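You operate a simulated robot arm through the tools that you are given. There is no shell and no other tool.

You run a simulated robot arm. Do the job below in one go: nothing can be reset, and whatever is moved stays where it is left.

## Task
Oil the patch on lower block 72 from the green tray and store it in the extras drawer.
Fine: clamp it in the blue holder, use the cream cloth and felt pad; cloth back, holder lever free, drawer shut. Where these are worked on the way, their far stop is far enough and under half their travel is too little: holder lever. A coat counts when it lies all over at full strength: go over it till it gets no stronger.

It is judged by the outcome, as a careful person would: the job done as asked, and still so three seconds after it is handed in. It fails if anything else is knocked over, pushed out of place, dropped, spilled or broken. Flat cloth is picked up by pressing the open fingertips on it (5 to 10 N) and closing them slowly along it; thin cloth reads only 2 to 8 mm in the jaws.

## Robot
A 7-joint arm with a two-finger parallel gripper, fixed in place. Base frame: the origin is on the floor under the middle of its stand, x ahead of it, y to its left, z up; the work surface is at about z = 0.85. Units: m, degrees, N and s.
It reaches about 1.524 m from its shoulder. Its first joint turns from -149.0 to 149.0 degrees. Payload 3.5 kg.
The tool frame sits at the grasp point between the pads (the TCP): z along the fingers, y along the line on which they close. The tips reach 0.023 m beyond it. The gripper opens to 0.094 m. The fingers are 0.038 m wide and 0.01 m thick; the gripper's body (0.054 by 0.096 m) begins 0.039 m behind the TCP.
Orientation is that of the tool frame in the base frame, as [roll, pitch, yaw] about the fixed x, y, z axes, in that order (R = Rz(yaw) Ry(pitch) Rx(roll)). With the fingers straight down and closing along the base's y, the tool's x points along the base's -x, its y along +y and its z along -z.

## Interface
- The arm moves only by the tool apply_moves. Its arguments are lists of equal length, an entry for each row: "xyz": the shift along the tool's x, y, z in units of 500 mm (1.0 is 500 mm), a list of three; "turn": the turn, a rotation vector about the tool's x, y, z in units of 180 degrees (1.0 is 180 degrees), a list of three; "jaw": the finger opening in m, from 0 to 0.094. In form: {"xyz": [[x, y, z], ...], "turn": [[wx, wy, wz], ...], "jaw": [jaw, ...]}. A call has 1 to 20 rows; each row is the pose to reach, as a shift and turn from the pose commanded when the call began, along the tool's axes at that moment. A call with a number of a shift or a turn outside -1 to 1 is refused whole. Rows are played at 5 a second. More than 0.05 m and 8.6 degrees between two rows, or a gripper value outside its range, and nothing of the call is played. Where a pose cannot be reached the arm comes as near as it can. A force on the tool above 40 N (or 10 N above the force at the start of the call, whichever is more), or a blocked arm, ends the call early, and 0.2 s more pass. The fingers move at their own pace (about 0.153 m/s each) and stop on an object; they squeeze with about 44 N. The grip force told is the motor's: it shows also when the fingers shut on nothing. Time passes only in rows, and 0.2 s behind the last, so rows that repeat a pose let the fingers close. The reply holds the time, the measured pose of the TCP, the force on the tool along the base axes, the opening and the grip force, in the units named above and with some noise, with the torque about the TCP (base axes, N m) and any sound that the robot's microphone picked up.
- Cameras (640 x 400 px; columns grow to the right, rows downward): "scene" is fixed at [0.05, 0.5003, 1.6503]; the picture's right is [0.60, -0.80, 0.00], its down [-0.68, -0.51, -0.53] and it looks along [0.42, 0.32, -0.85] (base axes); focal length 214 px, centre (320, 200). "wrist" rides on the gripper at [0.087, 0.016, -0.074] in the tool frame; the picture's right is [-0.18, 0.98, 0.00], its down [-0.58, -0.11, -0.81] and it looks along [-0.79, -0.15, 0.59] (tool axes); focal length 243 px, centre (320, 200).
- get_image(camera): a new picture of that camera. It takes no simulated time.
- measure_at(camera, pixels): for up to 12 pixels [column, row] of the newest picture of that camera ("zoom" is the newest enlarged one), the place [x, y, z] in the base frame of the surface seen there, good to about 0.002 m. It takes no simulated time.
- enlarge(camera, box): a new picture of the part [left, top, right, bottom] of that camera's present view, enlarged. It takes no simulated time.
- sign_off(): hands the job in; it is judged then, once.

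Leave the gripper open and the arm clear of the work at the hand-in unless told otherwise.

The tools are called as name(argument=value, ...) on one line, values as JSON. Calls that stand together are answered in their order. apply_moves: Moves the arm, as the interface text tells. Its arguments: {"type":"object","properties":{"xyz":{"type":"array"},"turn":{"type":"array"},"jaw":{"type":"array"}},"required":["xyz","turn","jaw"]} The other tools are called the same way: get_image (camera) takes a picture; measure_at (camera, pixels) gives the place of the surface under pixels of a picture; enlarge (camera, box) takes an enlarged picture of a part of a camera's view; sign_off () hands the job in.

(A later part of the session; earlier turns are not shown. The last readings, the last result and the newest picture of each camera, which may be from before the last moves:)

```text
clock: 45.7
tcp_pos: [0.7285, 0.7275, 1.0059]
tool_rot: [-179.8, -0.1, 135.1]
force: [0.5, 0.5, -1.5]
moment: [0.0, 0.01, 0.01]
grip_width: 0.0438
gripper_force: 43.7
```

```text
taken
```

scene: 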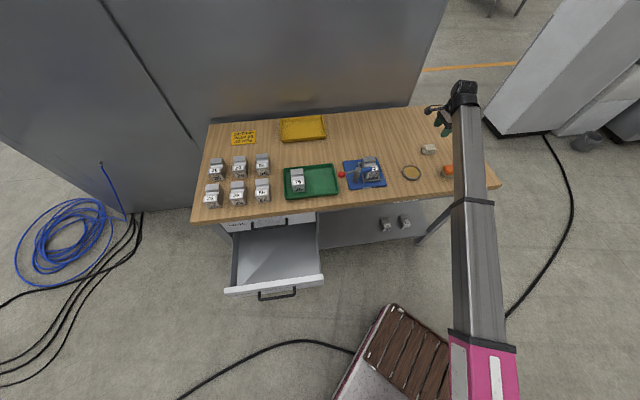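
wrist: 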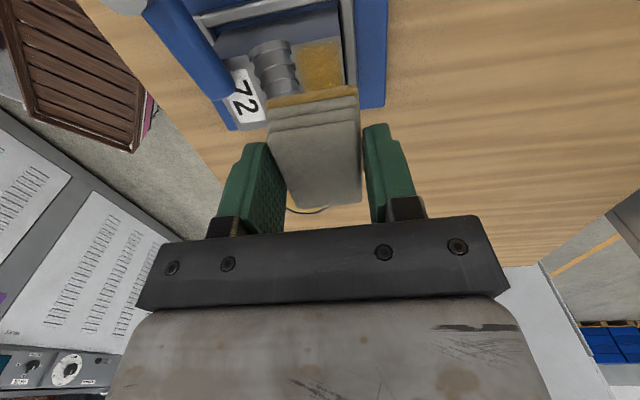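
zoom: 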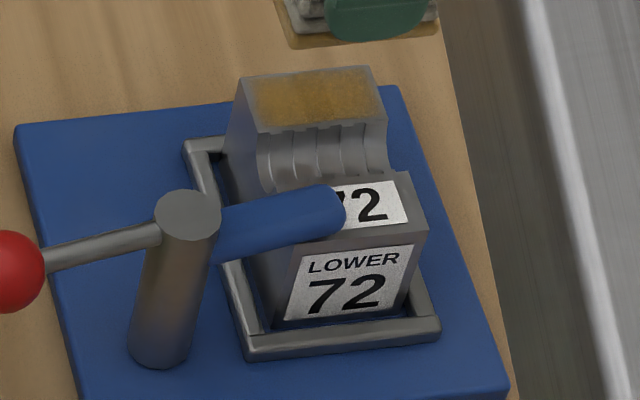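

The back flat is indeed the patch: a yellow coat is appearing, still mottled/thin. I zoom closer to judge it and the cloth's remaining load.

enlarge(camera="scene", box=[360, 153, 382, 168])

enlarge(camera="wrist", box=[240, 20, 380, 150])

```text
16.00 times, centred on (371, 160) of scene
```

zoom: 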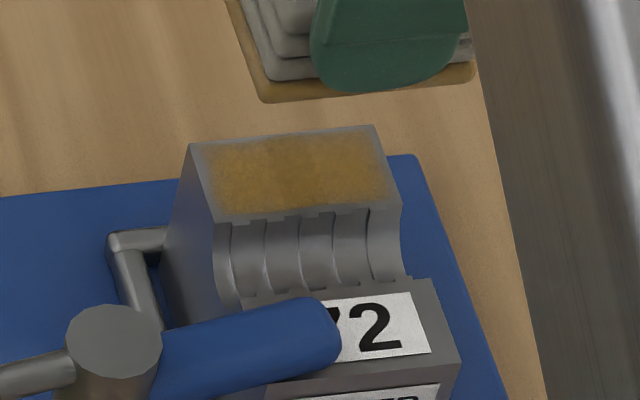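

```text
3.08 times, centred on (310, 85) of wrist
```

zoom: 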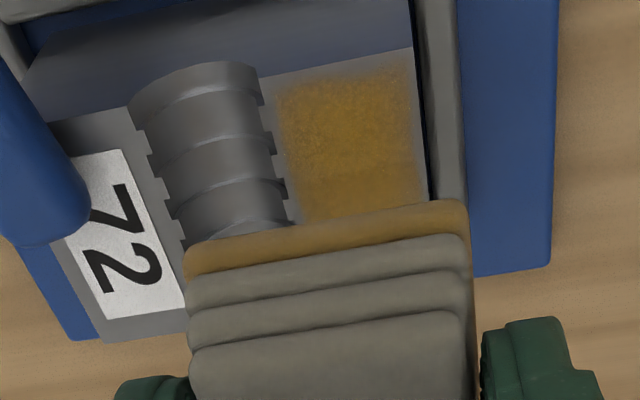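

Coat is on but thin at the left and edges. I go down again (same height, ~9 N) and wipe more, reaching ±12 mm across and ±5 mm in depth.

apply_moves(xyz=[[0, 0, 0.05], [0, 0, 0.095], [0, 0, 0.106], [0, 0, 0.1086], [0.012, 0, 0.1086], [0.024, 0, 0.1086], [0.012, 0, 0.1086], [0, 0, 0.1086], [-0.012, 0, 0.1086], [-0.024, 0, 0.1086], [-0.012, 0.006, 0.1086], [0, 0.01, 0.1086], [0.012, 0.01, 0.1086], [0.024, 0.01, 0.1086], [0.012, 0, 0.1086], [0.012, -0.01, 0.1086], [0, -0.01, 0.1086], [-0.012, -0.01, 0.1086], [-0.012, 0, 0.1086], [0, 0, 0.1086]], turn=[[0, 0, 0], [0, 0, 0], [0, 0, 0], [0, 0, 0], [0, 0, 0], [0, 0, 0], [0, 0, 0], [0, 0, 0], [0, 0, 0], [0, 0, 0], [0, 0, 0], [0, 0, 0], [0, 0, 0], [0, 0, 0], [0, 0, 0], [0, 0, 0], [0, 0, 0], [0, 0, 0], [0, 0, 0], [0, 0, 0]], jaw=[0.025, 0.025, 0.025, 0.025, 0.025, 0.025, 0.025, 0.025, 0.025, 0.025, 0.025, 0.025, 0.025, 0.025, 0.025, 0.025, 0.025, 0.025, 0.025, 0.025])

```text
clock: 49.9
tcp_pos: [0.7291, 0.7277, 0.9525]
tool_rot: [-179.8, -0.1, 135.2]
force: [2.4, -1.5, 6.1]
moment: [-0.05, -0.13, 0.01]
grip_width: 0.0438
gripper_force: 43.6
```

6 N, strokes completed. I lift off and look again.

apply_moves(xyz=[[0, 0, -0.02], [0, 0, -0.06], [0, 0, -0.1088], [0, 0, -0.1088]], turn=[[0, 0, 0], [0, 0, 0], [0, 0, 0], [0, 0, 0]], jaw=[0.025, 0.025, 0.025, 0.025])

enlarge(camera="scene", box=[360, 153, 382, 168])

enlarge(camera="wrist", box=[240, 20, 380, 150])

```text
clock: 50.9
tcp_pos: [0.7284, 0.7276, 1.0069]
tool_rot: [-179.9, -0.1, 135.2]
force: [-0.5, 0.0, -1.2]
moment: [0.0, -0.01, -0.01]
grip_width: 0.0439
gripper_force: 44.0
```

```text
16.00 times, centred on (371, 160) of scene
```

zoom: 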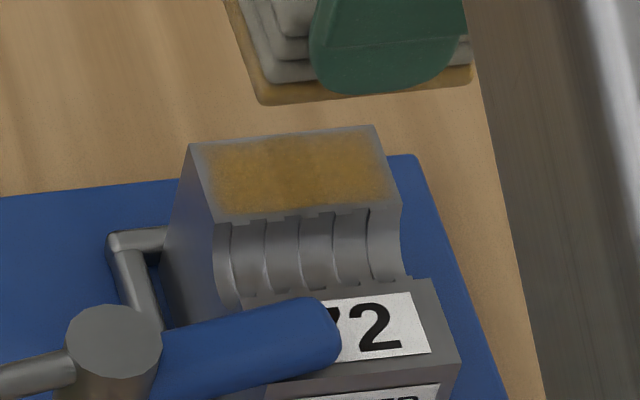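

```text
3.08 times, centred on (310, 85) of wrist
```

zoom: 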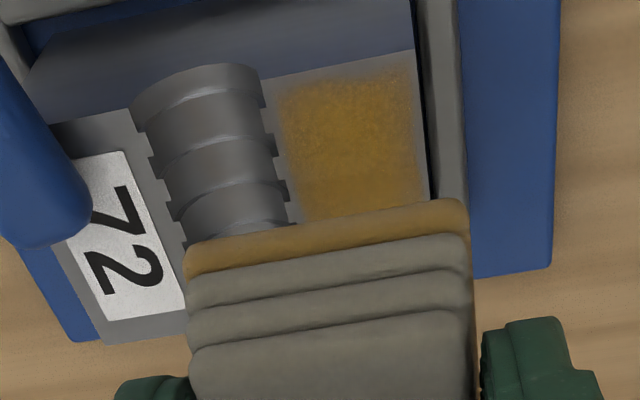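

Stronger than before but the edges are still soft. I'll reload the cloth on the felt: back over the dish, then press straight down without rubbing into the rim.

apply_moves(xyz=[[-0.08, -0.0255, 0], [-0.159, -0.051, 0], [-0.239, -0.0765, 0], [-0.318, -0.102, 0], [-0.398, -0.1245, 0], [-0.398, -0.1245, 0.08], [-0.398, -0.1245, 0.16], [-0.398, -0.1245, 0.2], [-0.398, -0.1245, 0.212], [-0.398, -0.1245, 0.2155], [-0.398, -0.1245, 0.2155]], turn=[[0, 0, 0], [0, 0, 0], [0, 0, 0], [0, 0, 0], [0, 0, 0], [0, 0, 0], [0, 0, 0], [0, 0, 0], [0, 0, 0], [0, 0, 0], [0, 0, 0]], jaw=[0.025, 0.025, 0.025, 0.025, 0.025, 0.025, 0.025, 0.025, 0.025, 0.025, 0.025])

enlarge(camera="scene", box=[360, 153, 382, 168])

get_image(camera="wrist")

```text
clock: 53.3
tcp_pos: [0.8244, 0.543, 0.9001]
tool_rot: [179.9, -0.1, 135.2]
force: [4.9, 2.3, 33.8]
moment: [0.14, -0.18, 0.01]
grip_width: 0.044
gripper_force: 44.1
```

```text
16.00 times, centred on (371, 160) of scene
```

zoom: 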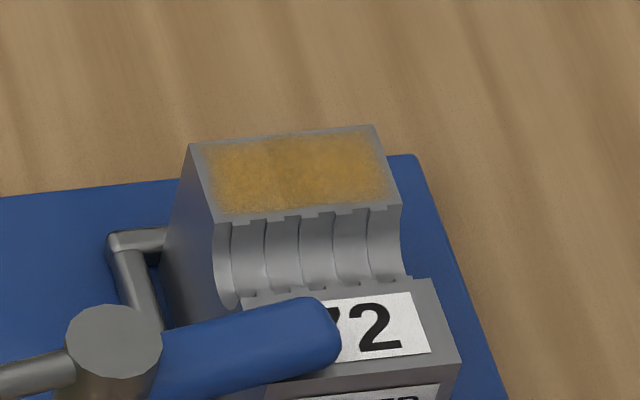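

```text
taken
```

wrist: 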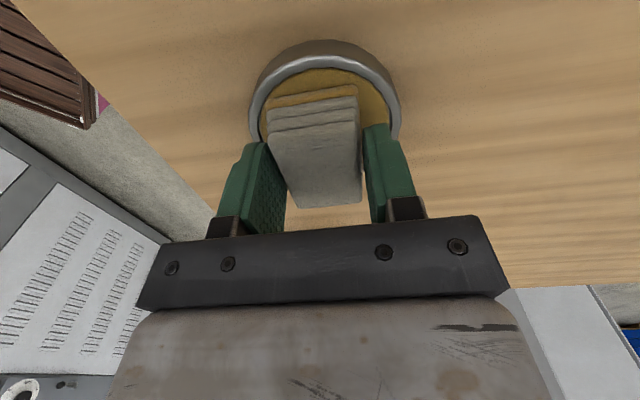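

Pressed at 34 N, a bit much; I ease 2 mm and dwell, then lift and return above the patch.

apply_moves(xyz=[[0, 0, -0.003], [0, 0, -0.003], [0, 0, -0.003], [0, 0, -0.004], [0, 0, -0.06], [0, 0, -0.14], [0, 0, -0.2155], [0, 0, -0.2155]], turn=[[0, 0, 0], [0, 0, 0], [0, 0, 0], [0, 0, 0], [0, 0, 0], [0, 0, 0], [0, 0, 0], [0, 0, 0]], jaw=[0.025, 0.025, 0.025, 0.025, 0.025, 0.025, 0.025, 0.025])

enlarge(camera="scene", box=[398, 160, 426, 184])

enlarge(camera="wrist", box=[220, 0, 420, 200])

```text
clock: 55.1
tcp_pos: [0.8267, 0.5432, 1.0081]
tool_rot: [-179.9, 0.0, 135.2]
force: [-0.2, 0.1, -1.1]
moment: [0.01, -0.02, 0.04]
grip_width: 0.0436
gripper_force: 44.0
```

```text
16.00 times, centred on (412, 172) of scene
```

zoom: 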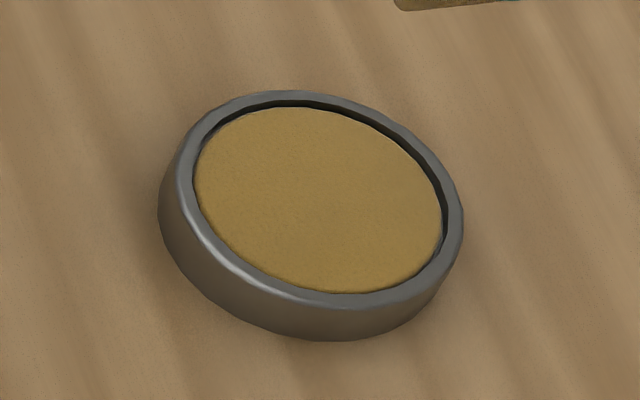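

```text
2.00 times, centred on (320, 100) of wrist
```

zoom: 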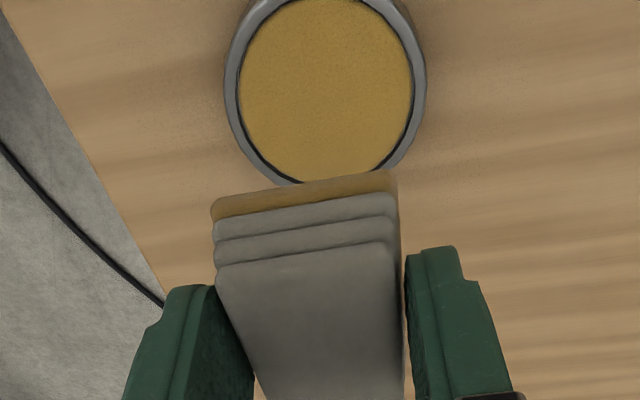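

Dish unmoved, cloth reloaded. Back above the patch and down onto it.

apply_moves(xyz=[[0.08, 0.025, 0], [0.159, 0.05, 0], [0.239, 0.075, 0], [0.318, 0.1, 0], [0.398, 0.1245, 0], [0.398, 0.1245, 0.05], [0.398, 0.1245, 0.095], [0.398, 0.1245, 0.106], [0.398, 0.1245, 0.109], [0.41, 0.1245, 0.109], [0.418, 0.1245, 0.109], [0.406, 0.1245, 0.109], [0.394, 0.1245, 0.109], [0.382, 0.1245, 0.109], [0.374, 0.1285, 0.109], [0.386, 0.1325, 0.109], [0.398, 0.1325, 0.109], [0.41, 0.1325, 0.109], [0.41, 0.1245, 0.109], [0.398, 0.1245, 0.109]], turn=[[0, 0, 0], [0, 0, 0], [0, 0, 0], [0, 0, 0], [0, 0, 0], [0, 0, 0], [0, 0, 0], [0, 0, 0], [0, 0, 0], [0, 0, 0], [0, 0, 0], [0, 0, 0], [0, 0, 0], [0, 0, 0], [0, 0, 0], [0, 0, 0], [0, 0, 0], [0, 0, 0], [0, 0, 0], [0, 0, 0]], jaw=[0.025, 0.025, 0.025, 0.025, 0.025, 0.025, 0.025, 0.025, 0.025, 0.025, 0.025, 0.025, 0.025, 0.025, 0.025, 0.025, 0.025, 0.025, 0.025, 0.025])

```text
clock: 59.3
tcp_pos: [0.7261, 0.7273, 0.9522]
tool_rot: [-179.9, -0.2, 135.2]
force: [-2.5, 2.9, 8.9]
moment: [0.09, -0.01, 0.04]
grip_width: 0.0437
gripper_force: 43.9
```

Contact 9 N, steady. I go over it with another set of strokes.

apply_moves(xyz=[[0.012, 0, 0], [0.022, 0, 0], [0.012, 0, 0], [0, 0, 0], [-0.012, 0, 0], [-0.022, 0, 0], [-0.012, -0.006, 0], [0, -0.01, 0], [0.012, -0.01, 0], [0.022, -0.01, 0], [0.012, -0.005, 0], [0, 0.004, 0], [-0.012, 0.01, 0], [-0.022, 0.01, 0], [-0.012, 0.01, 0], [0, 0.01, 0], [0.012, 0.01, 0], [0.022, 0.008, 0], [0.012, 0, 0], [0, 0, 0]], turn=[[0, 0, 0], [0, 0, 0], [0, 0, 0], [0, 0, 0], [0, 0, 0], [0, 0, 0], [0, 0, 0], [0, 0, 0], [0, 0, 0], [0, 0, 0], [0, 0, 0], [0, 0, 0], [0, 0, 0], [0, 0, 0], [0, 0, 0], [0, 0, 0], [0, 0, 0], [0, 0, 0], [0, 0, 0], [0, 0, 0]], jaw=[0.025, 0.025, 0.025, 0.025, 0.025, 0.025, 0.025, 0.025, 0.025, 0.025, 0.025, 0.025, 0.025, 0.025, 0.025, 0.025, 0.025, 0.025, 0.025, 0.025])

apply_moves(xyz=[[0, 0, -0.02], [0, 0, -0.06], [0, 0, -0.109], [-0.08, -0.025, -0.109], [-0.159, -0.05, -0.109], [-0.239, -0.075, -0.109], [-0.318, -0.1, -0.109], [-0.398, -0.1245, -0.109], [-0.398, -0.1245, -0.109]], turn=[[0, 0, 0], [0, 0, 0], [0, 0, 0], [0, 0, 0], [0, 0, 0], [0, 0, 0], [0, 0, 0], [0, 0, 0], [0, 0, 0]], jaw=[0.025, 0.025, 0.025, 0.025, 0.025, 0.025, 0.025, 0.025, 0.025])

enlarge(camera="scene", box=[360, 153, 382, 168])

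```text
clock: 63.5
tcp_pos: [0.727, 0.7287, 0.9531]
tool_rot: [-179.9, -0.1, 135.2]
force: [0.2, -0.4, -1.3]
moment: [0.01, -0.01, 0.04]
grip_width: 0.0438
gripper_force: 43.6
```

```text
clock: 65.5
tcp_pos: [0.8252, 0.5431, 1.0072]
tool_rot: [-179.9, -0.2, 135.0]
force: [0.0, 0.4, 0.2]
moment: [-0.02, -0.01, -0.01]
grip_width: 0.0436
gripper_force: 44.1
```

```text
16.00 times, centred on (371, 160) of scene
```

zoom: 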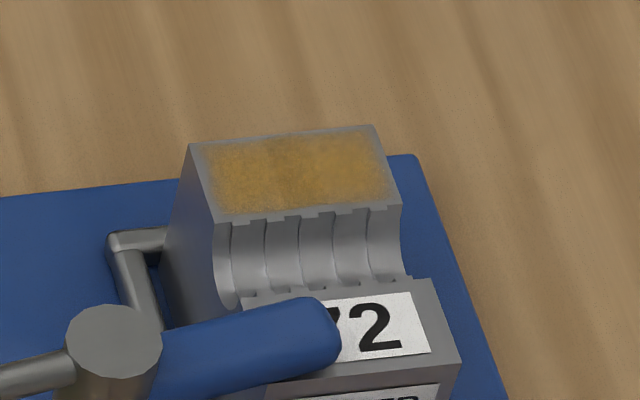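

The contact had faded at the end of the last strokes (−1.3 N), so that pass was weak; coat is better but still not even. I return and press slightly deeper, checking the force first.

apply_moves(xyz=[[0.08, 0.025, 0], [0.159, 0.05, 0], [0.239, 0.075, 0], [0.318, 0.1, 0], [0.398, 0.1245, 0], [0.398, 0.1245, 0.05], [0.398, 0.1245, 0.095], [0.398, 0.1245, 0.106], [0.398, 0.1245, 0.111], [0.398, 0.1245, 0.111]], turn=[[0, 0, 0], [0, 0, 0], [0, 0, 0], [0, 0, 0], [0, 0, 0], [0, 0, 0], [0, 0, 0], [0, 0, 0], [0, 0, 0], [0, 0, 0]], jaw=[0.025, 0.025, 0.025, 0.025, 0.025, 0.025, 0.025, 0.025, 0.025, 0.025])

```text
clock: 67.7
tcp_pos: [0.7269, 0.7282, 0.9515]
tool_rot: [180.0, -0.1, 135.1]
force: [-2.0, 1.7, 15.0]
moment: [0.04, -0.03, 0.04]
grip_width: 0.0439
gripper_force: 44.3
```

15 N contact. Wiping strokes now, in smaller steps.

apply_moves(xyz=[[0.008, 0, 0], [0.016, 0, 0], [0.024, 0, 0], [0.016, 0, 0], [0.008, 0, 0], [0, 0, 0], [-0.008, 0, 0], [-0.016, 0, 0], [-0.024, 0, 0], [-0.016, 0, 0], [-0.008, 0, 0], [0, 0, 0], [0, 0.006, 0], [0, 0.01, 0], [0, 0.005, 0], [0, 0, 0], [0, -0.006, 0], [0, -0.01, 0], [0, -0.005, 0], [0, 0, 0]], turn=[[0, 0, 0], [0, 0, 0], [0, 0, 0], [0, 0, 0], [0, 0, 0], [0, 0, 0], [0, 0, 0], [0, 0, 0], [0, 0, 0], [0, 0, 0], [0, 0, 0], [0, 0, 0], [0, 0, 0], [0, 0, 0], [0, 0, 0], [0, 0, 0], [0, 0, 0], [0, 0, 0], [0, 0, 0], [0, 0, 0]], jaw=[0.025, 0.025, 0.025, 0.025, 0.025, 0.025, 0.025, 0.025, 0.025, 0.025, 0.025, 0.025, 0.025, 0.025, 0.025, 0.025, 0.025, 0.025, 0.025, 0.025])

apply_moves(xyz=[[0, 0, -0.02], [0, 0, -0.06], [0, 0, -0.111], [-0.08, -0.025, -0.111], [-0.159, -0.05, -0.111], [-0.239, -0.075, -0.111], [-0.318, -0.1, -0.111], [-0.398, -0.1245, -0.111], [-0.398, -0.1245, -0.111]], turn=[[0, 0, 0], [0, 0, 0], [0, 0, 0], [0, 0, 0], [0, 0, 0], [0, 0, 0], [0, 0, 0], [0, 0, 0], [0, 0, 0]], jaw=[0.025, 0.025, 0.025, 0.025, 0.025, 0.025, 0.025, 0.025, 0.025])

enlarge(camera="scene", box=[360, 153, 382, 168])

get_image(camera="wrist")

```text
clock: 71.9
tcp_pos: [0.7255, 0.7275, 0.9523]
tool_rot: [-179.7, -0.1, 135.2]
force: [-6.3, -3.7, 16.8]
moment: [-0.08, 0.12, -0.03]
grip_width: 0.0438
gripper_force: 44.4
```

```text
clock: 73.9
tcp_pos: [0.8289, 0.5449, 1.0082]
tool_rot: [-180.0, -0.1, 135.2]
force: [0.1, -0.3, -0.2]
moment: [-0.02, -0.02, -0.03]
grip_width: 0.0436
gripper_force: 44.2
```

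```text
16.00 times, centred on (371, 160) of scene
```

zoom: 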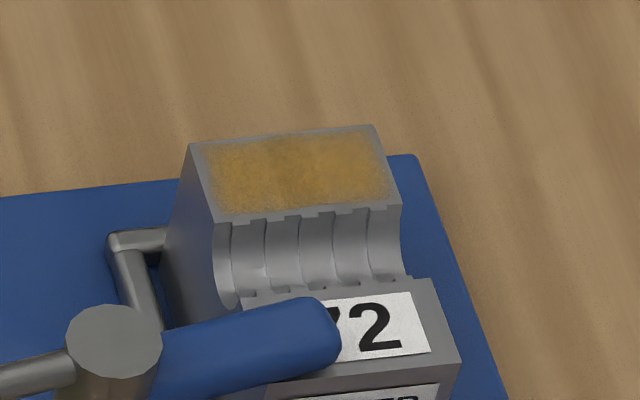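

```text
taken
```

wrist: 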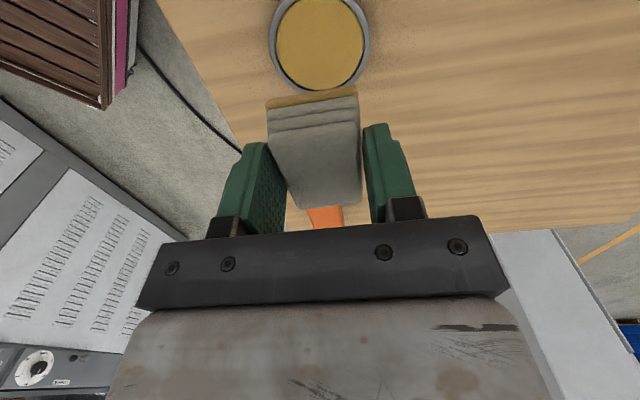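

It gets a little stronger each pass. I reload on the felt (pressing a bit less than before) and repeat.

apply_moves(xyz=[[0, 0, 0.08], [0, 0, 0.16], [0, 0, 0.2], [0, 0, 0.209], [0, 0, 0.2125], [0, 0, 0.2125], [0, 0, 0.2125]], turn=[[0, 0, 0], [0, 0, 0], [0, 0, 0], [0, 0, 0], [0, 0, 0], [0, 0, 0], [0, 0, 0]], jaw=[0.025, 0.025, 0.025, 0.025, 0.025, 0.025, 0.025])

enlarge(camera="wrist", box=[220, 20, 420, 220])

```text
clock: 75.5
tcp_pos: [0.8247, 0.543, 0.8996]
tool_rot: [-179.9, -0.1, 135.1]
force: [0.5, 0.2, 5.1]
moment: [0.04, -0.08, 0.03]
grip_width: 0.0435
gripper_force: 44.6
```

```text
2.00 times, centred on (320, 120) of wrist
```

zoom: 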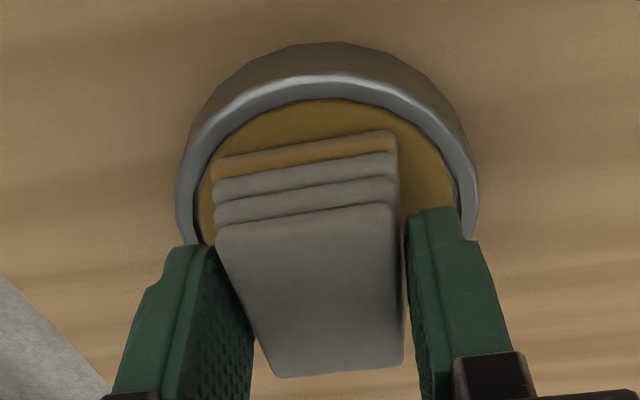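

5 N on the felt, cloth fits inside the rim. I lift and return to the patch.

apply_moves(xyz=[[0, 0, 0.0005], [0, 0, 0.001], [0, 0, -0.05], [0, 0, -0.13], [0, 0, -0.2125], [0.08, 0.025, -0.2125], [0.159, 0.05, -0.2125], [0.239, 0.075, -0.2125], [0.318, 0.1, -0.2125], [0.398, 0.1245, -0.2125], [0.398, 0.1245, -0.16], [0.398, 0.1245, -0.1175], [0.398, 0.1245, -0.1065], [0.398, 0.1245, -0.1015], [0.398, 0.1245, -0.1015]], turn=[[0, 0, 0], [0, 0, 0], [0, 0, 0], [0, 0, 0], [0, 0, 0], [0, 0, 0], [0, 0, 0], [0, 0, 0], [0, 0, 0], [0, 0, 0], [0, 0, 0], [0, 0, 0], [0, 0, 0], [0, 0, 0], [0, 0, 0]], jaw=[0.025, 0.025, 0.025, 0.025, 0.025, 0.025, 0.025, 0.025, 0.025, 0.025, 0.025, 0.025, 0.025, 0.025, 0.025])

```text
clock: 78.7
tcp_pos: [0.7277, 0.729, 0.9512]
tool_rot: [-180.0, -0.1, 135.2]
force: [-1.6, 4.2, 26.5]
moment: [0.02, -0.1, 0.05]
grip_width: 0.0437
gripper_force: 44.0
```

26 N is enough; I ease 0.5 mm and wipe, biased slightly to the left edge that is thinner.

apply_moves(xyz=[[0.008, 0, -0.001], [0.018, 0, -0.001], [0.028, 0, -0.001], [0.018, 0, -0.001], [0.008, 0, -0.001], [-0.004, 0, -0.001], [-0.014, 0, -0.001], [-0.004, 0.006, -0.001], [0.008, 0.008, -0.001], [0.018, 0.008, -0.001], [0.028, 0.008, -0.001], [0.018, 0.004, -0.001], [0.008, -0.004, -0.001], [-0.004, -0.008, -0.001], [-0.014, -0.008, -0.001], [-0.004, -0.008, -0.001], [0.008, -0.008, -0.001], [0.018, -0.006, -0.001], [0.008, 0, -0.001], [0, 0, -0.001]], turn=[[0, 0, 0], [0, 0, 0], [0, 0, 0], [0, 0, 0], [0, 0, 0], [0, 0, 0], [0, 0, 0], [0, 0, 0], [0, 0, 0], [0, 0, 0], [0, 0, 0], [0, 0, 0], [0, 0, 0], [0, 0, 0], [0, 0, 0], [0, 0, 0], [0, 0, 0], [0, 0, 0], [0, 0, 0], [0, 0, 0]], jaw=[0.025, 0.025, 0.025, 0.025, 0.025, 0.025, 0.025, 0.025, 0.025, 0.025, 0.025, 0.025, 0.025, 0.025, 0.025, 0.025, 0.025, 0.025, 0.025, 0.025])

apply_moves(xyz=[[0.008, 0, 0], [0.018, 0, 0], [0.028, 0, 0], [0.018, 0, 0], [0.008, 0, 0], [-0.004, 0, 0], [-0.014, 0, 0], [-0.004, 0.006, 0], [0.008, 0.008, 0], [0.018, 0.008, 0], [0.028, 0.008, 0], [0.018, 0.004, 0], [0.008, -0.004, 0], [-0.004, -0.008, 0], [-0.014, -0.008, 0], [-0.004, -0.008, 0], [0.008, -0.008, 0], [0.018, -0.006, 0], [0.008, 0, 0], [0, 0, 0]], turn=[[0, 0, 0], [0, 0, 0], [0, 0, 0], [0, 0, 0], [0, 0, 0], [0, 0, 0], [0, 0, 0], [0, 0, 0], [0, 0, 0], [0, 0, 0], [0, 0, 0], [0, 0, 0], [0, 0, 0], [0, 0, 0], [0, 0, 0], [0, 0, 0], [0, 0, 0], [0, 0, 0], [0, 0, 0], [0, 0, 0]], jaw=[0.025, 0.025, 0.025, 0.025, 0.025, 0.025, 0.025, 0.025, 0.025, 0.025, 0.025, 0.025, 0.025, 0.025, 0.025, 0.025, 0.025, 0.025, 0.025, 0.025])

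apply_moves(xyz=[[0, 0, -0.02], [0, 0, -0.06], [0, 0, -0.11], [-0.08, -0.025, -0.11], [-0.159, -0.05, -0.11], [-0.239, -0.075, -0.11], [-0.318, -0.1, -0.11], [-0.398, -0.1245, -0.11], [-0.398, -0.1245, -0.11]], turn=[[0, 0, 0], [0, 0, 0], [0, 0, 0], [0, 0, 0], [0, 0, 0], [0, 0, 0], [0, 0, 0], [0, 0, 0], [0, 0, 0]], jaw=[0.025, 0.025, 0.025, 0.025, 0.025, 0.025, 0.025, 0.025, 0.025])

enlarge(camera="scene", box=[360, 153, 382, 168])

```text
clock: 82.9
tcp_pos: [0.7259, 0.7287, 0.952]
tool_rot: [-179.9, -0.2, 135.2]
force: [-3.3, 5.3, 12.0]
moment: [0.12, 0.02, 0.03]
grip_width: 0.0438
gripper_force: 44.0
```

```text
clock: 87.1
tcp_pos: [0.7271, 0.7298, 0.9514]
tool_rot: [-179.8, -0.1, 135.1]
force: [-0.9, 0.4, 1.5]
moment: [0.05, -0.02, 0.01]
grip_width: 0.0439
gripper_force: 43.9
```

```text
clock: 89.1
tcp_pos: [0.8256, 0.5416, 1.0065]
tool_rot: [-179.9, -0.1, 135.1]
force: [0.2, 0.2, -0.6]
moment: [0.01, 0.0, -0.03]
grip_width: 0.0437
gripper_force: 44.2
```

```text
16.00 times, centred on (371, 160) of scene
```

zoom: 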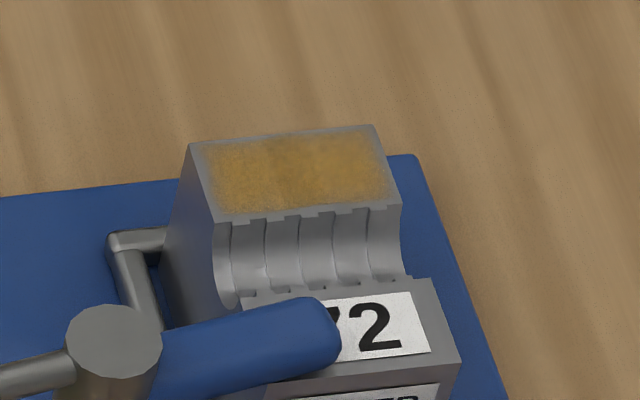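

Little change now. For a proper close look I bring the wrist camera over the patch (TCP above at z≈1.05).

apply_moves(xyz=[[0.075, 0.025, -0.016], [0.15, 0.05, -0.032], [0.225, 0.075, -0.048], [0.3, 0.1, -0.064], [0.37, 0.1245, -0.08], [0.37, 0.1245, -0.08]], turn=[[0, 0, 0], [0, 0, 0], [0, 0, 0], [0, 0, 0], [0, 0, 0], [0, 0, 0]], jaw=[0.025, 0.025, 0.025, 0.025, 0.025, 0.025])

get_image(camera="wrist")

enlarge(camera="wrist", box=[280, 10, 370, 90])

```text
clock: 90.5
tcp_pos: [0.7399, 0.7191, 1.0454]
tool_rot: [-179.8, -0.1, 135.1]
force: [-0.1, 0.1, -0.7]
moment: [0.02, 0.0, 0.03]
grip_width: 0.0436
gripper_force: 44.4
```

```text
taken
```

wrist: 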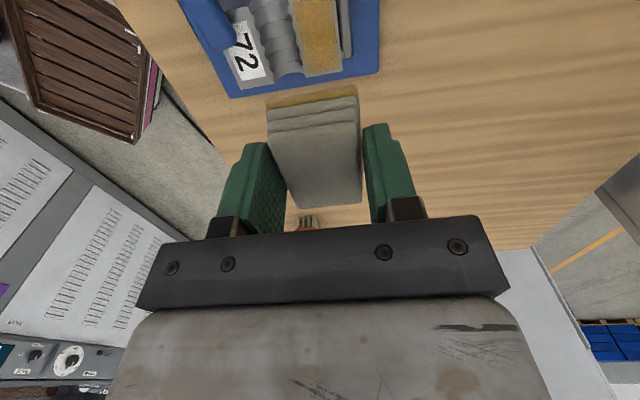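

```text
5.00 times, centred on (325, 50) of wrist
```

zoom: 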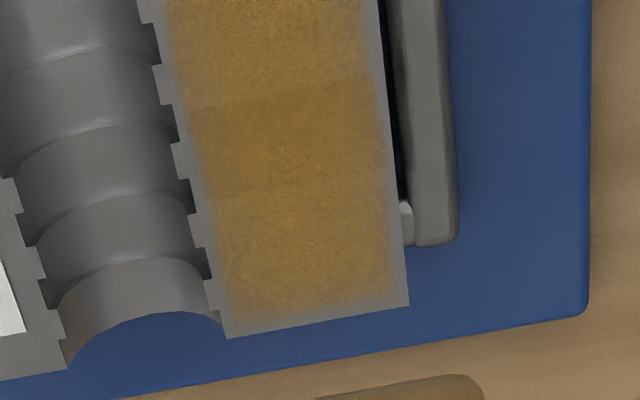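

Close up, the coat is strongest in a middle band and lighter toward the two ends. So I need longer strokes across (±24 mm). First I reload on the felt.

apply_moves(xyz=[[-0.075, -0.025, 0], [-0.15, -0.05, 0], [-0.225, -0.075, 0], [-0.3, -0.1, 0], [-0.37, -0.1205, 0.0], [-0.37, -0.1205, 0.08], [-0.37, -0.1205, 0.16], [-0.37, -0.1205, 0.24], [-0.37, -0.1205, 0.28], [-0.37, -0.1205, 0.289], [-0.37, -0.1205, 0.2925], [-0.37, -0.1205, 0.2925], [-0.37, -0.1205, 0.2925]], turn=[[0, 0, 0], [0, 0, 0], [0, 0, 0], [0, 0, 0], [0, 0, 0], [0, 0, 0], [0, 0, 0], [0, 0, 0], [0, 0, 0], [0, 0, 0], [0, 0, 0], [0, 0, 0], [0, 0, 0]], jaw=[0.025, 0.025, 0.025, 0.025, 0.025, 0.025, 0.025, 0.025, 0.025, 0.025, 0.025, 0.025, 0.025])

enlarge(camera="wrist", box=[220, 20, 420, 220])

```text
clock: 93.3
tcp_pos: [0.8266, 0.5458, 0.8995]
tool_rot: [-179.9, -0.1, 135.2]
force: [0.6, -0.9, 1.2]
moment: [-0.04, -0.02, -0.03]
grip_width: 0.0436
gripper_force: 43.7
```

```text
2.00 times, centred on (320, 120) of wrist
```

zoom: 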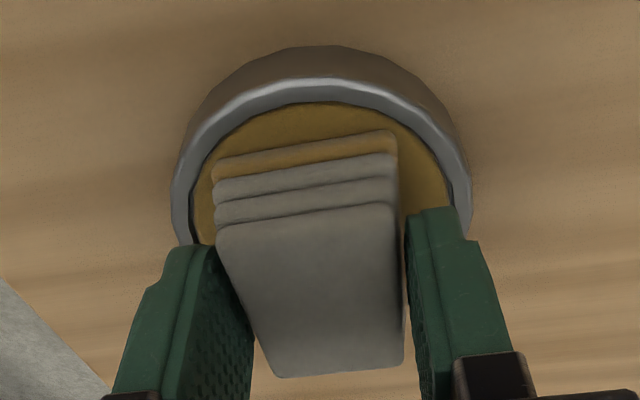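

Only 1.2 N; I press 1 mm more and dwell, then read the force.

apply_moves(xyz=[[0, 0, 0.001], [0, 0, 0.002], [0, 0, 0.002], [0, 0, 0.002]], turn=[[0, 0, 0], [0, 0, 0], [0, 0, 0], [0, 0, 0]], jaw=[0.025, 0.025, 0.025, 0.025])

```text
clock: 94.3
tcp_pos: [0.8261, 0.5448, 0.9008]
tool_rot: [180.0, -0.1, 135.1]
force: [1.4, 2.3, 21.3]
moment: [0.02, -0.18, 0.04]
grip_width: 0.0437
gripper_force: 43.9
```

Loaded with 21 N. Back to the patch and down to light contact.

apply_moves(xyz=[[0, 0, -0.05], [0, 0, -0.13], [0, 0, -0.2145], [0.08, 0.024, -0.2145], [0.159, 0.048, -0.2145], [0.239, 0.072, -0.2145], [0.318, 0.096, -0.2145], [0.398, 0.1205, -0.2145], [0.398, 0.1205, -0.16], [0.398, 0.1205, -0.1195], [0.398, 0.1205, -0.1085], [0.398, 0.1205, -0.1045], [0.398, 0.1205, -0.1045]], turn=[[0, 0, 0], [0, 0, 0], [0, 0, 0], [0, 0, 0], [0, 0, 0], [0, 0, 0], [0, 0, 0], [0, 0, 0], [0, 0, 0], [0, 0, 0], [0, 0, 0], [0, 0, 0], [0, 0, 0]], jaw=[0.025, 0.025, 0.025, 0.025, 0.025, 0.025, 0.025, 0.025, 0.025, 0.025, 0.025, 0.025, 0.025])

```text
clock: 97.1
tcp_pos: [0.7286, 0.727, 0.9532]
tool_rot: [-179.9, -0.1, 135.1]
force: [0.4, 0.6, 4.7]
moment: [0.02, -0.03, 0.0]
grip_width: 0.0437
gripper_force: 43.6
```

4.7 N. I go 0.5 mm deeper and wipe with long strokes ±24 mm across.

apply_moves(xyz=[[0.012, 0, 0.001], [0.024, 0, 0.001], [0.036, 0, 0.001], [0.048, 0, 0.001], [0.036, 0, 0.001], [0.024, 0, 0.001], [0.036, 0.004, 0.001], [0.048, 0.004, 0.001], [0.032, 0.004, 0.001], [0.016, 0.004, 0.001], [0, 0, 0.001], [-0.016, 0, 0.001], [-0.032, 0, 0.001], [-0.048, 0, 0.001], [-0.036, 0, 0.001], [-0.024, 0, 0.001], [-0.036, -0.004, 0.001], [-0.048, -0.004, 0.001], [-0.032, -0.004, 0.001], [-0.016, 0, 0.001]], turn=[[0, 0, 0], [0, 0, 0], [0, 0, 0], [0, 0, 0], [0, 0, 0], [0, 0, 0], [0, 0, 0], [0, 0, 0], [0, 0, 0], [0, 0, 0], [0, 0, 0], [0, 0, 0], [0, 0, 0], [0, 0, 0], [0, 0, 0], [0, 0, 0], [0, 0, 0], [0, 0, 0], [0, 0, 0], [0, 0, 0]], jaw=[0.025, 0.025, 0.025, 0.025, 0.025, 0.025, 0.025, 0.025, 0.025, 0.025, 0.025, 0.025, 0.025, 0.025, 0.025, 0.025, 0.025, 0.025, 0.025, 0.025])

```text
clock: 101.3
tcp_pos: [0.7331, 0.7195, 0.9535]
tool_rot: [-179.8, 0.0, 135.1]
force: [4.0, -9.7, 20.0]
moment: [-0.2, -0.19, -0.02]
grip_width: 0.0436
gripper_force: 44.4
```

20 N, strokes done. I lift to the same viewing pose as before for comparison.

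apply_moves(xyz=[[0, 0, -0.02], [0, 0, -0.08], [-0.006, 0, -0.14], [-0.012, 0, -0.185], [-0.012, 0, -0.185]], turn=[[0, 0, 0], [0, 0, 0], [0, 0, 0], [0, 0, 0], [0, 0, 0]], jaw=[0.025, 0.025, 0.025, 0.025, 0.025])

enlarge(camera="wrist", box=[280, 0, 370, 80])

enlarge(camera="scene", box=[360, 153, 382, 168])

```text
clock: 102.5
tcp_pos: [0.7389, 0.7174, 1.0425]
tool_rot: [-179.9, -0.1, 135.1]
force: [0.2, -0.3, 0.0]
moment: [-0.02, -0.01, -0.01]
grip_width: 0.0438
gripper_force: 44.5
```

```text
5.00 times, centred on (325, 40) of wrist
```

zoom: 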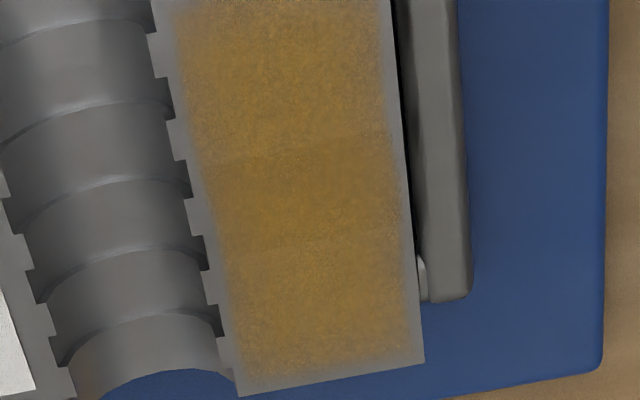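

```text
16.00 times, centred on (371, 160) of scene
```

zoom: 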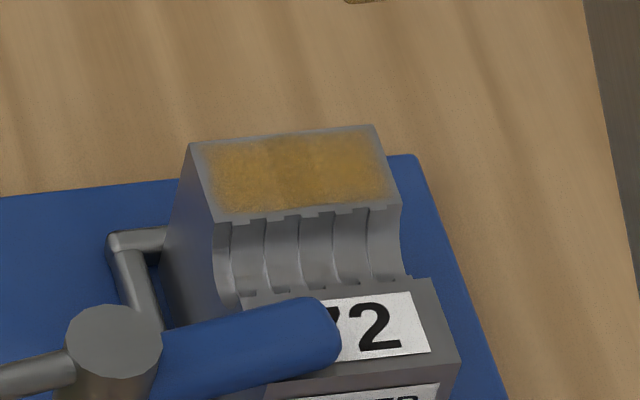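

The right end improved; the left end (top of this picture) is still a bit lighter. I go down at the left side and wipe there more.

apply_moves(xyz=[[0.03, 0, 0.06], [0.06, 0, 0.13], [0.06, 0, 0.172], [0.06, 0, 0.182], [0.06, 0, 0.185], [0.076, 0, 0.185], [0.088, 0, 0.185], [0.072, 0.004, 0.185], [0.056, 0.004, 0.185], [0.072, 0.008, 0.185], [0.088, 0.008, 0.185], [0.072, 0, 0.185], [0.056, -0.004, 0.185], [0.072, -0.008, 0.185], [0.088, -0.008, 0.185], [0.072, -0.004, 0.185], [0.056, 0, 0.185], [0.072, 0, 0.185], [0.088, 0, 0.185], [0.072, 0, 0.185]], turn=[[0, 0, 0], [0, 0, 0], [0, 0, 0], [0, 0, 0], [0, 0, 0], [0, 0, 0], [0, 0, 0], [0, 0, 0], [0, 0, 0], [0, 0, 0], [0, 0, 0], [0, 0, 0], [0, 0, 0], [0, 0, 0], [0, 0, 0], [0, 0, 0], [0, 0, 0], [0, 0, 0], [0, 0, 0], [0, 0, 0]], jaw=[0.025, 0.025, 0.025, 0.025, 0.025, 0.025, 0.025, 0.025, 0.025, 0.025, 0.025, 0.025, 0.025, 0.025, 0.025, 0.025, 0.025, 0.025, 0.025, 0.025])

apply_moves(xyz=[[0.016, 0, 0], [0, 0.004, 0], [-0.016, 0.008, 0], [0, 0.008, 0], [0.016, 0.008, 0], [0, 0.004, 0], [-0.016, -0.004, 0], [0, -0.008, 0], [0.016, -0.008, 0], [0, -0.008, 0], [-0.016, -0.004, 0], [0, 0, 0], [0, 0, -0.02], [0, 0, -0.08], [-0.036, 0, -0.14], [-0.072, 0, -0.185], [-0.072, 0, -0.185]], turn=[[0, 0, 0], [0, 0, 0], [0, 0, 0], [0, 0, 0], [0, 0, 0], [0, 0, 0], [0, 0, 0], [0, 0, 0], [0, 0, 0], [0, 0, 0], [0, 0, 0], [0, 0, 0], [0, 0, 0], [0, 0, 0], [0, 0, 0], [0, 0, 0], [0, 0, 0]], jaw=[0.025, 0.025, 0.025, 0.025, 0.025, 0.025, 0.025, 0.025, 0.025, 0.025, 0.025, 0.025, 0.025, 0.025, 0.025, 0.025, 0.025])

enlarge(camera="wrist", box=[280, 0, 370, 80])

enlarge(camera="scene", box=[360, 153, 382, 168])

```text
clock: 106.7
tcp_pos: [0.7113, 0.7453, 0.952]
tool_rot: [-179.9, -0.1, 135.3]
force: [-3.8, 5.7, 14.4]
moment: [0.08, -0.04, 0.05]
grip_width: 0.0438
gripper_force: 43.9
```

```text
clock: 110.3
tcp_pos: [0.738, 0.7178, 1.0424]
tool_rot: [-179.8, -0.2, 135.1]
force: [-0.3, 0.3, -0.5]
moment: [0.03, 0.0, 0.04]
grip_width: 0.0441
gripper_force: 43.6
```

```text
5.00 times, centred on (325, 40) of wrist
```

zoom: 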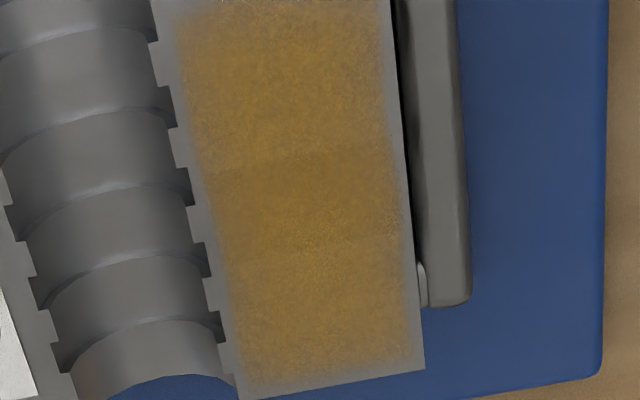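

```text
16.00 times, centred on (371, 160) of scene
```

zoom: 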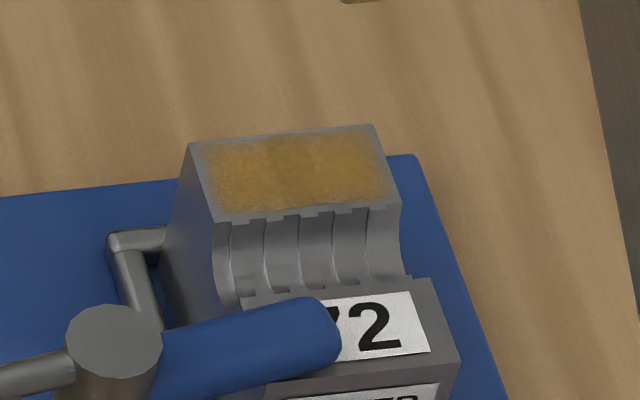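

Ends now look close to the middle. I go to the felt for another reload and view the patch from the scene camera in full light.

apply_moves(xyz=[[-0.075, -0.025, 0], [-0.15, -0.05, 0], [-0.225, -0.075, 0], [-0.3, -0.1, 0], [-0.37, -0.1205, 0.0], [-0.37, -0.1205, 0.08], [-0.37, -0.1205, 0.16], [-0.37, -0.1205, 0.24], [-0.37, -0.1205, 0.278], [-0.37, -0.1205, 0.288], [-0.37, -0.1205, 0.292], [-0.37, -0.1205, 0.292], [-0.37, -0.1205, 0.292]], turn=[[0, 0, 0], [0, 0, 0], [0, 0, 0], [0, 0, 0], [0, 0, 0], [0, 0, 0], [0, 0, 0], [0, 0, 0], [0, 0, 0], [0, 0, 0], [0, 0, 0], [0, 0, 0], [0, 0, 0]], jaw=[0.025, 0.025, 0.025, 0.025, 0.025, 0.025, 0.025, 0.025, 0.025, 0.025, 0.025, 0.025, 0.025])

enlarge(camera="scene", box=[360, 153, 382, 168])

```text
clock: 113.0
tcp_pos: [0.8252, 0.5444, 0.9]
tool_rot: [-179.9, -0.1, 135.1]
force: [-2.6, -3.0, 15.2]
moment: [0.07, 0.19, 0.06]
grip_width: 0.044
gripper_force: 44.1
stopped in row 13: the force on the tool passed its limit at 41 N (the readings are from after the stop); the commanded pose is now the measured one
```

```text
16.00 times, centred on (371, 160) of scene
```

zoom: 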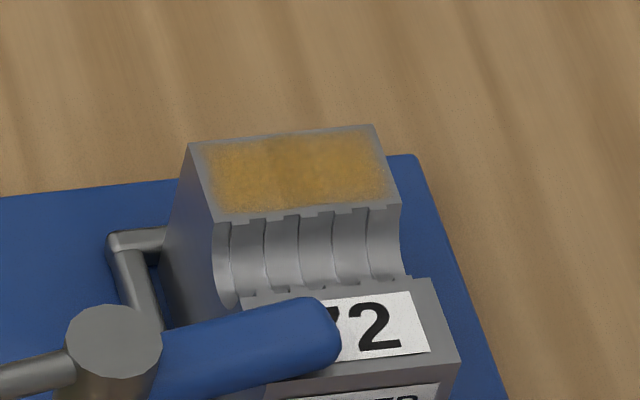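

The press overshot (41 N stop, nothing displaced). The patch looks nearly even now. I lift, go back over it and descend to just touching for another pass to see if it still gets stronger.

apply_moves(xyz=[[0, 0, -0.05], [0, 0, -0.13], [0, 0, -0.21], [0.08, 0.024, -0.21], [0.159, 0.048, -0.21], [0.239, 0.072, -0.21], [0.318, 0.096, -0.21], [0.398, 0.1205, -0.21], [0.398, 0.1205, -0.16], [0.398, 0.1205, -0.12], [0.398, 0.1205, -0.11], [0.398, 0.1205, -0.107], [0.398, 0.1205, -0.107]], turn=[[0, 0, 0], [0, 0, 0], [0, 0, 0], [0, 0, 0], [0, 0, 0], [0, 0, 0], [0, 0, 0], [0, 0, 0], [0, 0, 0], [0, 0, 0], [0, 0, 0], [0, 0, 0], [0, 0, 0]], jaw=[0.025, 0.025, 0.025, 0.025, 0.025, 0.025, 0.025, 0.025, 0.025, 0.025, 0.025, 0.025, 0.025])

enlarge(camera="scene", box=[398, 160, 426, 184])

```text
clock: 115.8
tcp_pos: [0.728, 0.727, 0.9526]
tool_rot: [180.0, -0.1, 135.1]
force: [-0.2, 0.3, 0.0]
moment: [0.0, -0.03, -0.01]
grip_width: 0.044
gripper_force: 44.3
```

```text
16.00 times, centred on (412, 172) of scene
```

zoom: 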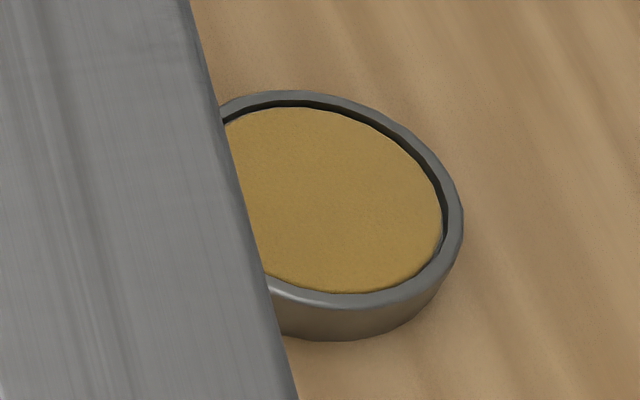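

No contact yet; dish is unmoved. I creep 1.5 mm and wipe across the whole patch.

apply_moves(xyz=[[0, 0, 0.001], [0, 0, 0.002], [0, 0, 0.003], [0, 0, 0.003]], turn=[[0, 0, 0], [0, 0, 0], [0, 0, 0], [0, 0, 0]], jaw=[0.025, 0.025, 0.025, 0.025])

```text
clock: 116.8
tcp_pos: [0.7286, 0.7272, 0.9528]
tool_rot: [179.9, -0.2, 135.0]
force: [2.6, 0.8, 15.5]
moment: [0.04, -0.07, 0.01]
grip_width: 0.044
gripper_force: 43.9
```

15.5 N. Full set of long strokes over all of it, then lift to the viewing pose.

apply_moves(xyz=[[0.016, 0, 0], [0.032, 0, 0], [0.048, 0.004, 0], [0.032, 0.008, 0], [0.016, 0.008, 0], [0, 0.008, 0], [-0.016, 0.008, 0], [-0.032, 0.008, 0], [-0.048, 0.004, 0], [-0.032, 0, 0], [-0.016, 0, 0], [0, 0, 0], [0.016, -0.004, 0], [0.032, -0.008, 0], [0.048, -0.008, 0], [0.032, -0.008, 0], [0.016, -0.008, 0], [0, -0.008, 0], [-0.016, -0.008, 0], [-0.032, -0.008, 0]], turn=[[0, 0, 0], [0, 0, 0], [0, 0, 0], [0, 0, 0], [0, 0, 0], [0, 0, 0], [0, 0, 0], [0, 0, 0], [0, 0, 0], [0, 0, 0], [0, 0, 0], [0, 0, 0], [0, 0, 0], [0, 0, 0], [0, 0, 0], [0, 0, 0], [0, 0, 0], [0, 0, 0], [0, 0, 0], [0, 0, 0]], jaw=[0.025, 0.025, 0.025, 0.025, 0.025, 0.025, 0.025, 0.025, 0.025, 0.025, 0.025, 0.025, 0.025, 0.025, 0.025, 0.025, 0.025, 0.025, 0.025, 0.025])

apply_moves(xyz=[[-0.012, 0.004, 0], [0, 0.008, 0], [0.016, 0.008, 0], [0.032, 0.008, 0], [0.048, 0.008, 0], [0.064, 0.008, 0], [0.08, 0.008, 0], [0.064, 0.004, 0], [0.048, 0.012, 0], [0.032, 0.008, 0], [0.016, 0.008, 0], [0.016, 0.008, -0.02], [0.004, 0.008, -0.1], [0.004, 0.008, -0.185], [0.004, 0.008, -0.185]], turn=[[0, 0, 0], [0, 0, 0], [0, 0, 0], [0, 0, 0], [0, 0, 0], [0, 0, 0], [0, 0, 0], [0, 0, 0], [0, 0, 0], [0, 0, 0], [0, 0, 0], [0, 0, 0], [0, 0, 0], [0, 0, 0], [0, 0, 0]], jaw=[0.025, 0.025, 0.025, 0.025, 0.025, 0.025, 0.025, 0.025, 0.025, 0.025, 0.025, 0.025, 0.025, 0.025, 0.025])

enlarge(camera="wrist", box=[280, 0, 370, 80])

enlarge(camera="scene", box=[360, 153, 382, 168])

```text
clock: 121.0
tcp_pos: [0.7348, 0.714, 0.9521]
tool_rot: [180.0, -0.1, 135.1]
force: [-6.2, 6.4, 21.5]
moment: [0.39, 0.33, 0.03]
grip_width: 0.0438
gripper_force: 44.3
```

```text
clock: 124.2
tcp_pos: [0.7365, 0.719, 1.0426]
tool_rot: [179.9, -0.1, 135.1]
force: [-0.1, -0.6, -0.1]
moment: [0.02, 0.01, 0.04]
grip_width: 0.0434
gripper_force: 43.7
```

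```text
5.00 times, centred on (325, 40) of wrist
```

zoom: 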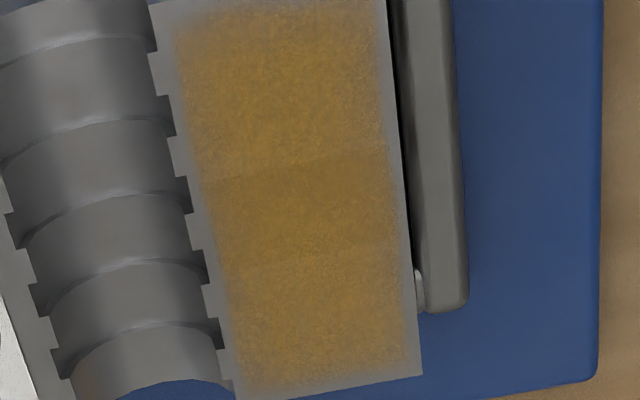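

```text
16.00 times, centred on (371, 160) of scene
```

zoom: 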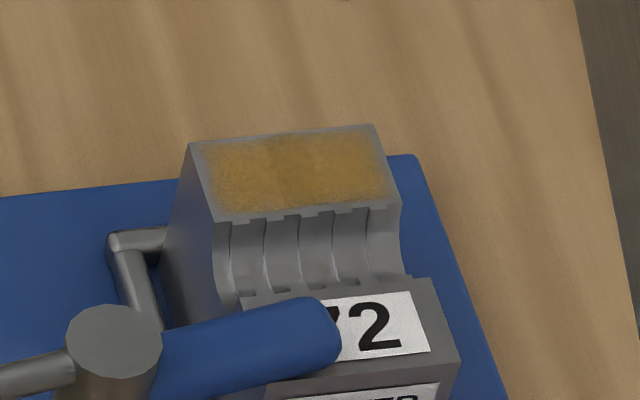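

A middle third still looks slightly deeper than the two end thirds, so I wipe the right end more (TCP 12–30 mm right of centre), then the left end.

apply_moves(xyz=[[-0.01, 0, 0.09], [-0.01, 0, 0.165], [-0.01, 0, 0.181], [-0.01, 0, 0.184], [-0.022, 0.004, 0.184], [-0.034, 0.008, 0.184], [-0.022, 0.008, 0.184], [-0.01, 0.008, 0.184], [0.002, 0.008, 0.184], [-0.01, 0.004, 0.184], [-0.022, 0, 0.184], [-0.034, 0, 0.184], [-0.022, 0, 0.184], [-0.01, 0, 0.184], [0.002, 0, 0.184], [-0.01, -0.004, 0.184], [-0.022, -0.008, 0.184], [-0.034, -0.008, 0.184], [-0.022, -0.008, 0.184], [-0.01, -0.008, 0.184]], turn=[[0, 0, 0], [0, 0, 0], [0, 0, 0], [0, 0, 0], [0, 0, 0], [0, 0, 0], [0, 0, 0], [0, 0, 0], [0, 0, 0], [0, 0, 0], [0, 0, 0], [0, 0, 0], [0, 0, 0], [0, 0, 0], [0, 0, 0], [0, 0, 0], [0, 0, 0], [0, 0, 0], [0, 0, 0], [0, 0, 0]], jaw=[0.025, 0.025, 0.025, 0.025, 0.025, 0.025, 0.025, 0.025, 0.025, 0.025, 0.025, 0.025, 0.025, 0.025, 0.025, 0.025, 0.025, 0.025, 0.025, 0.025])

apply_moves(xyz=[[0.014, 0.004, 0], [0.03, 0.008, 0], [0.046, 0.008, 0], [0.062, 0.008, 0], [0.078, 0.008, 0], [0.094, 0.008, 0], [0.082, 0.004, 0], [0.07, 0, 0], [0.082, 0, 0], [0.094, 0, 0], [0.082, 0, 0], [0.07, 0.004, 0], [0.082, 0.012, 0], [0.094, 0.016, 0], [0.082, 0.016, 0], [0.07, 0.016, 0], [0.054, 0.012, 0], [0.038, 0.008, 0], [0.022, 0.008, 0], [0.01, 0.008, 0]], turn=[[0, 0, 0], [0, 0, 0], [0, 0, 0], [0, 0, 0], [0, 0, 0], [0, 0, 0], [0, 0, 0], [0, 0, 0], [0, 0, 0], [0, 0, 0], [0, 0, 0], [0, 0, 0], [0, 0, 0], [0, 0, 0], [0, 0, 0], [0, 0, 0], [0, 0, 0], [0, 0, 0], [0, 0, 0], [0, 0, 0]], jaw=[0.025, 0.025, 0.025, 0.025, 0.025, 0.025, 0.025, 0.025, 0.025, 0.025, 0.025, 0.025, 0.025, 0.025, 0.025, 0.025, 0.025, 0.025, 0.025, 0.025])

```text
clock: 128.3
tcp_pos: [0.7392, 0.7122, 0.9516]
tool_rot: [180.0, 0.0, 135.2]
force: [2.5, -2.9, 9.6]
moment: [-0.05, -0.12, -0.01]
grip_width: 0.0436
gripper_force: 44.1
```

```text
clock: 132.6
tcp_pos: [0.7373, 0.7191, 0.9523]
tool_rot: [-180.0, 0.0, 135.0]
force: [-2.2, 1.0, 4.2]
moment: [0.06, 0.07, 0.05]
grip_width: 0.0438
gripper_force: 44.4
```

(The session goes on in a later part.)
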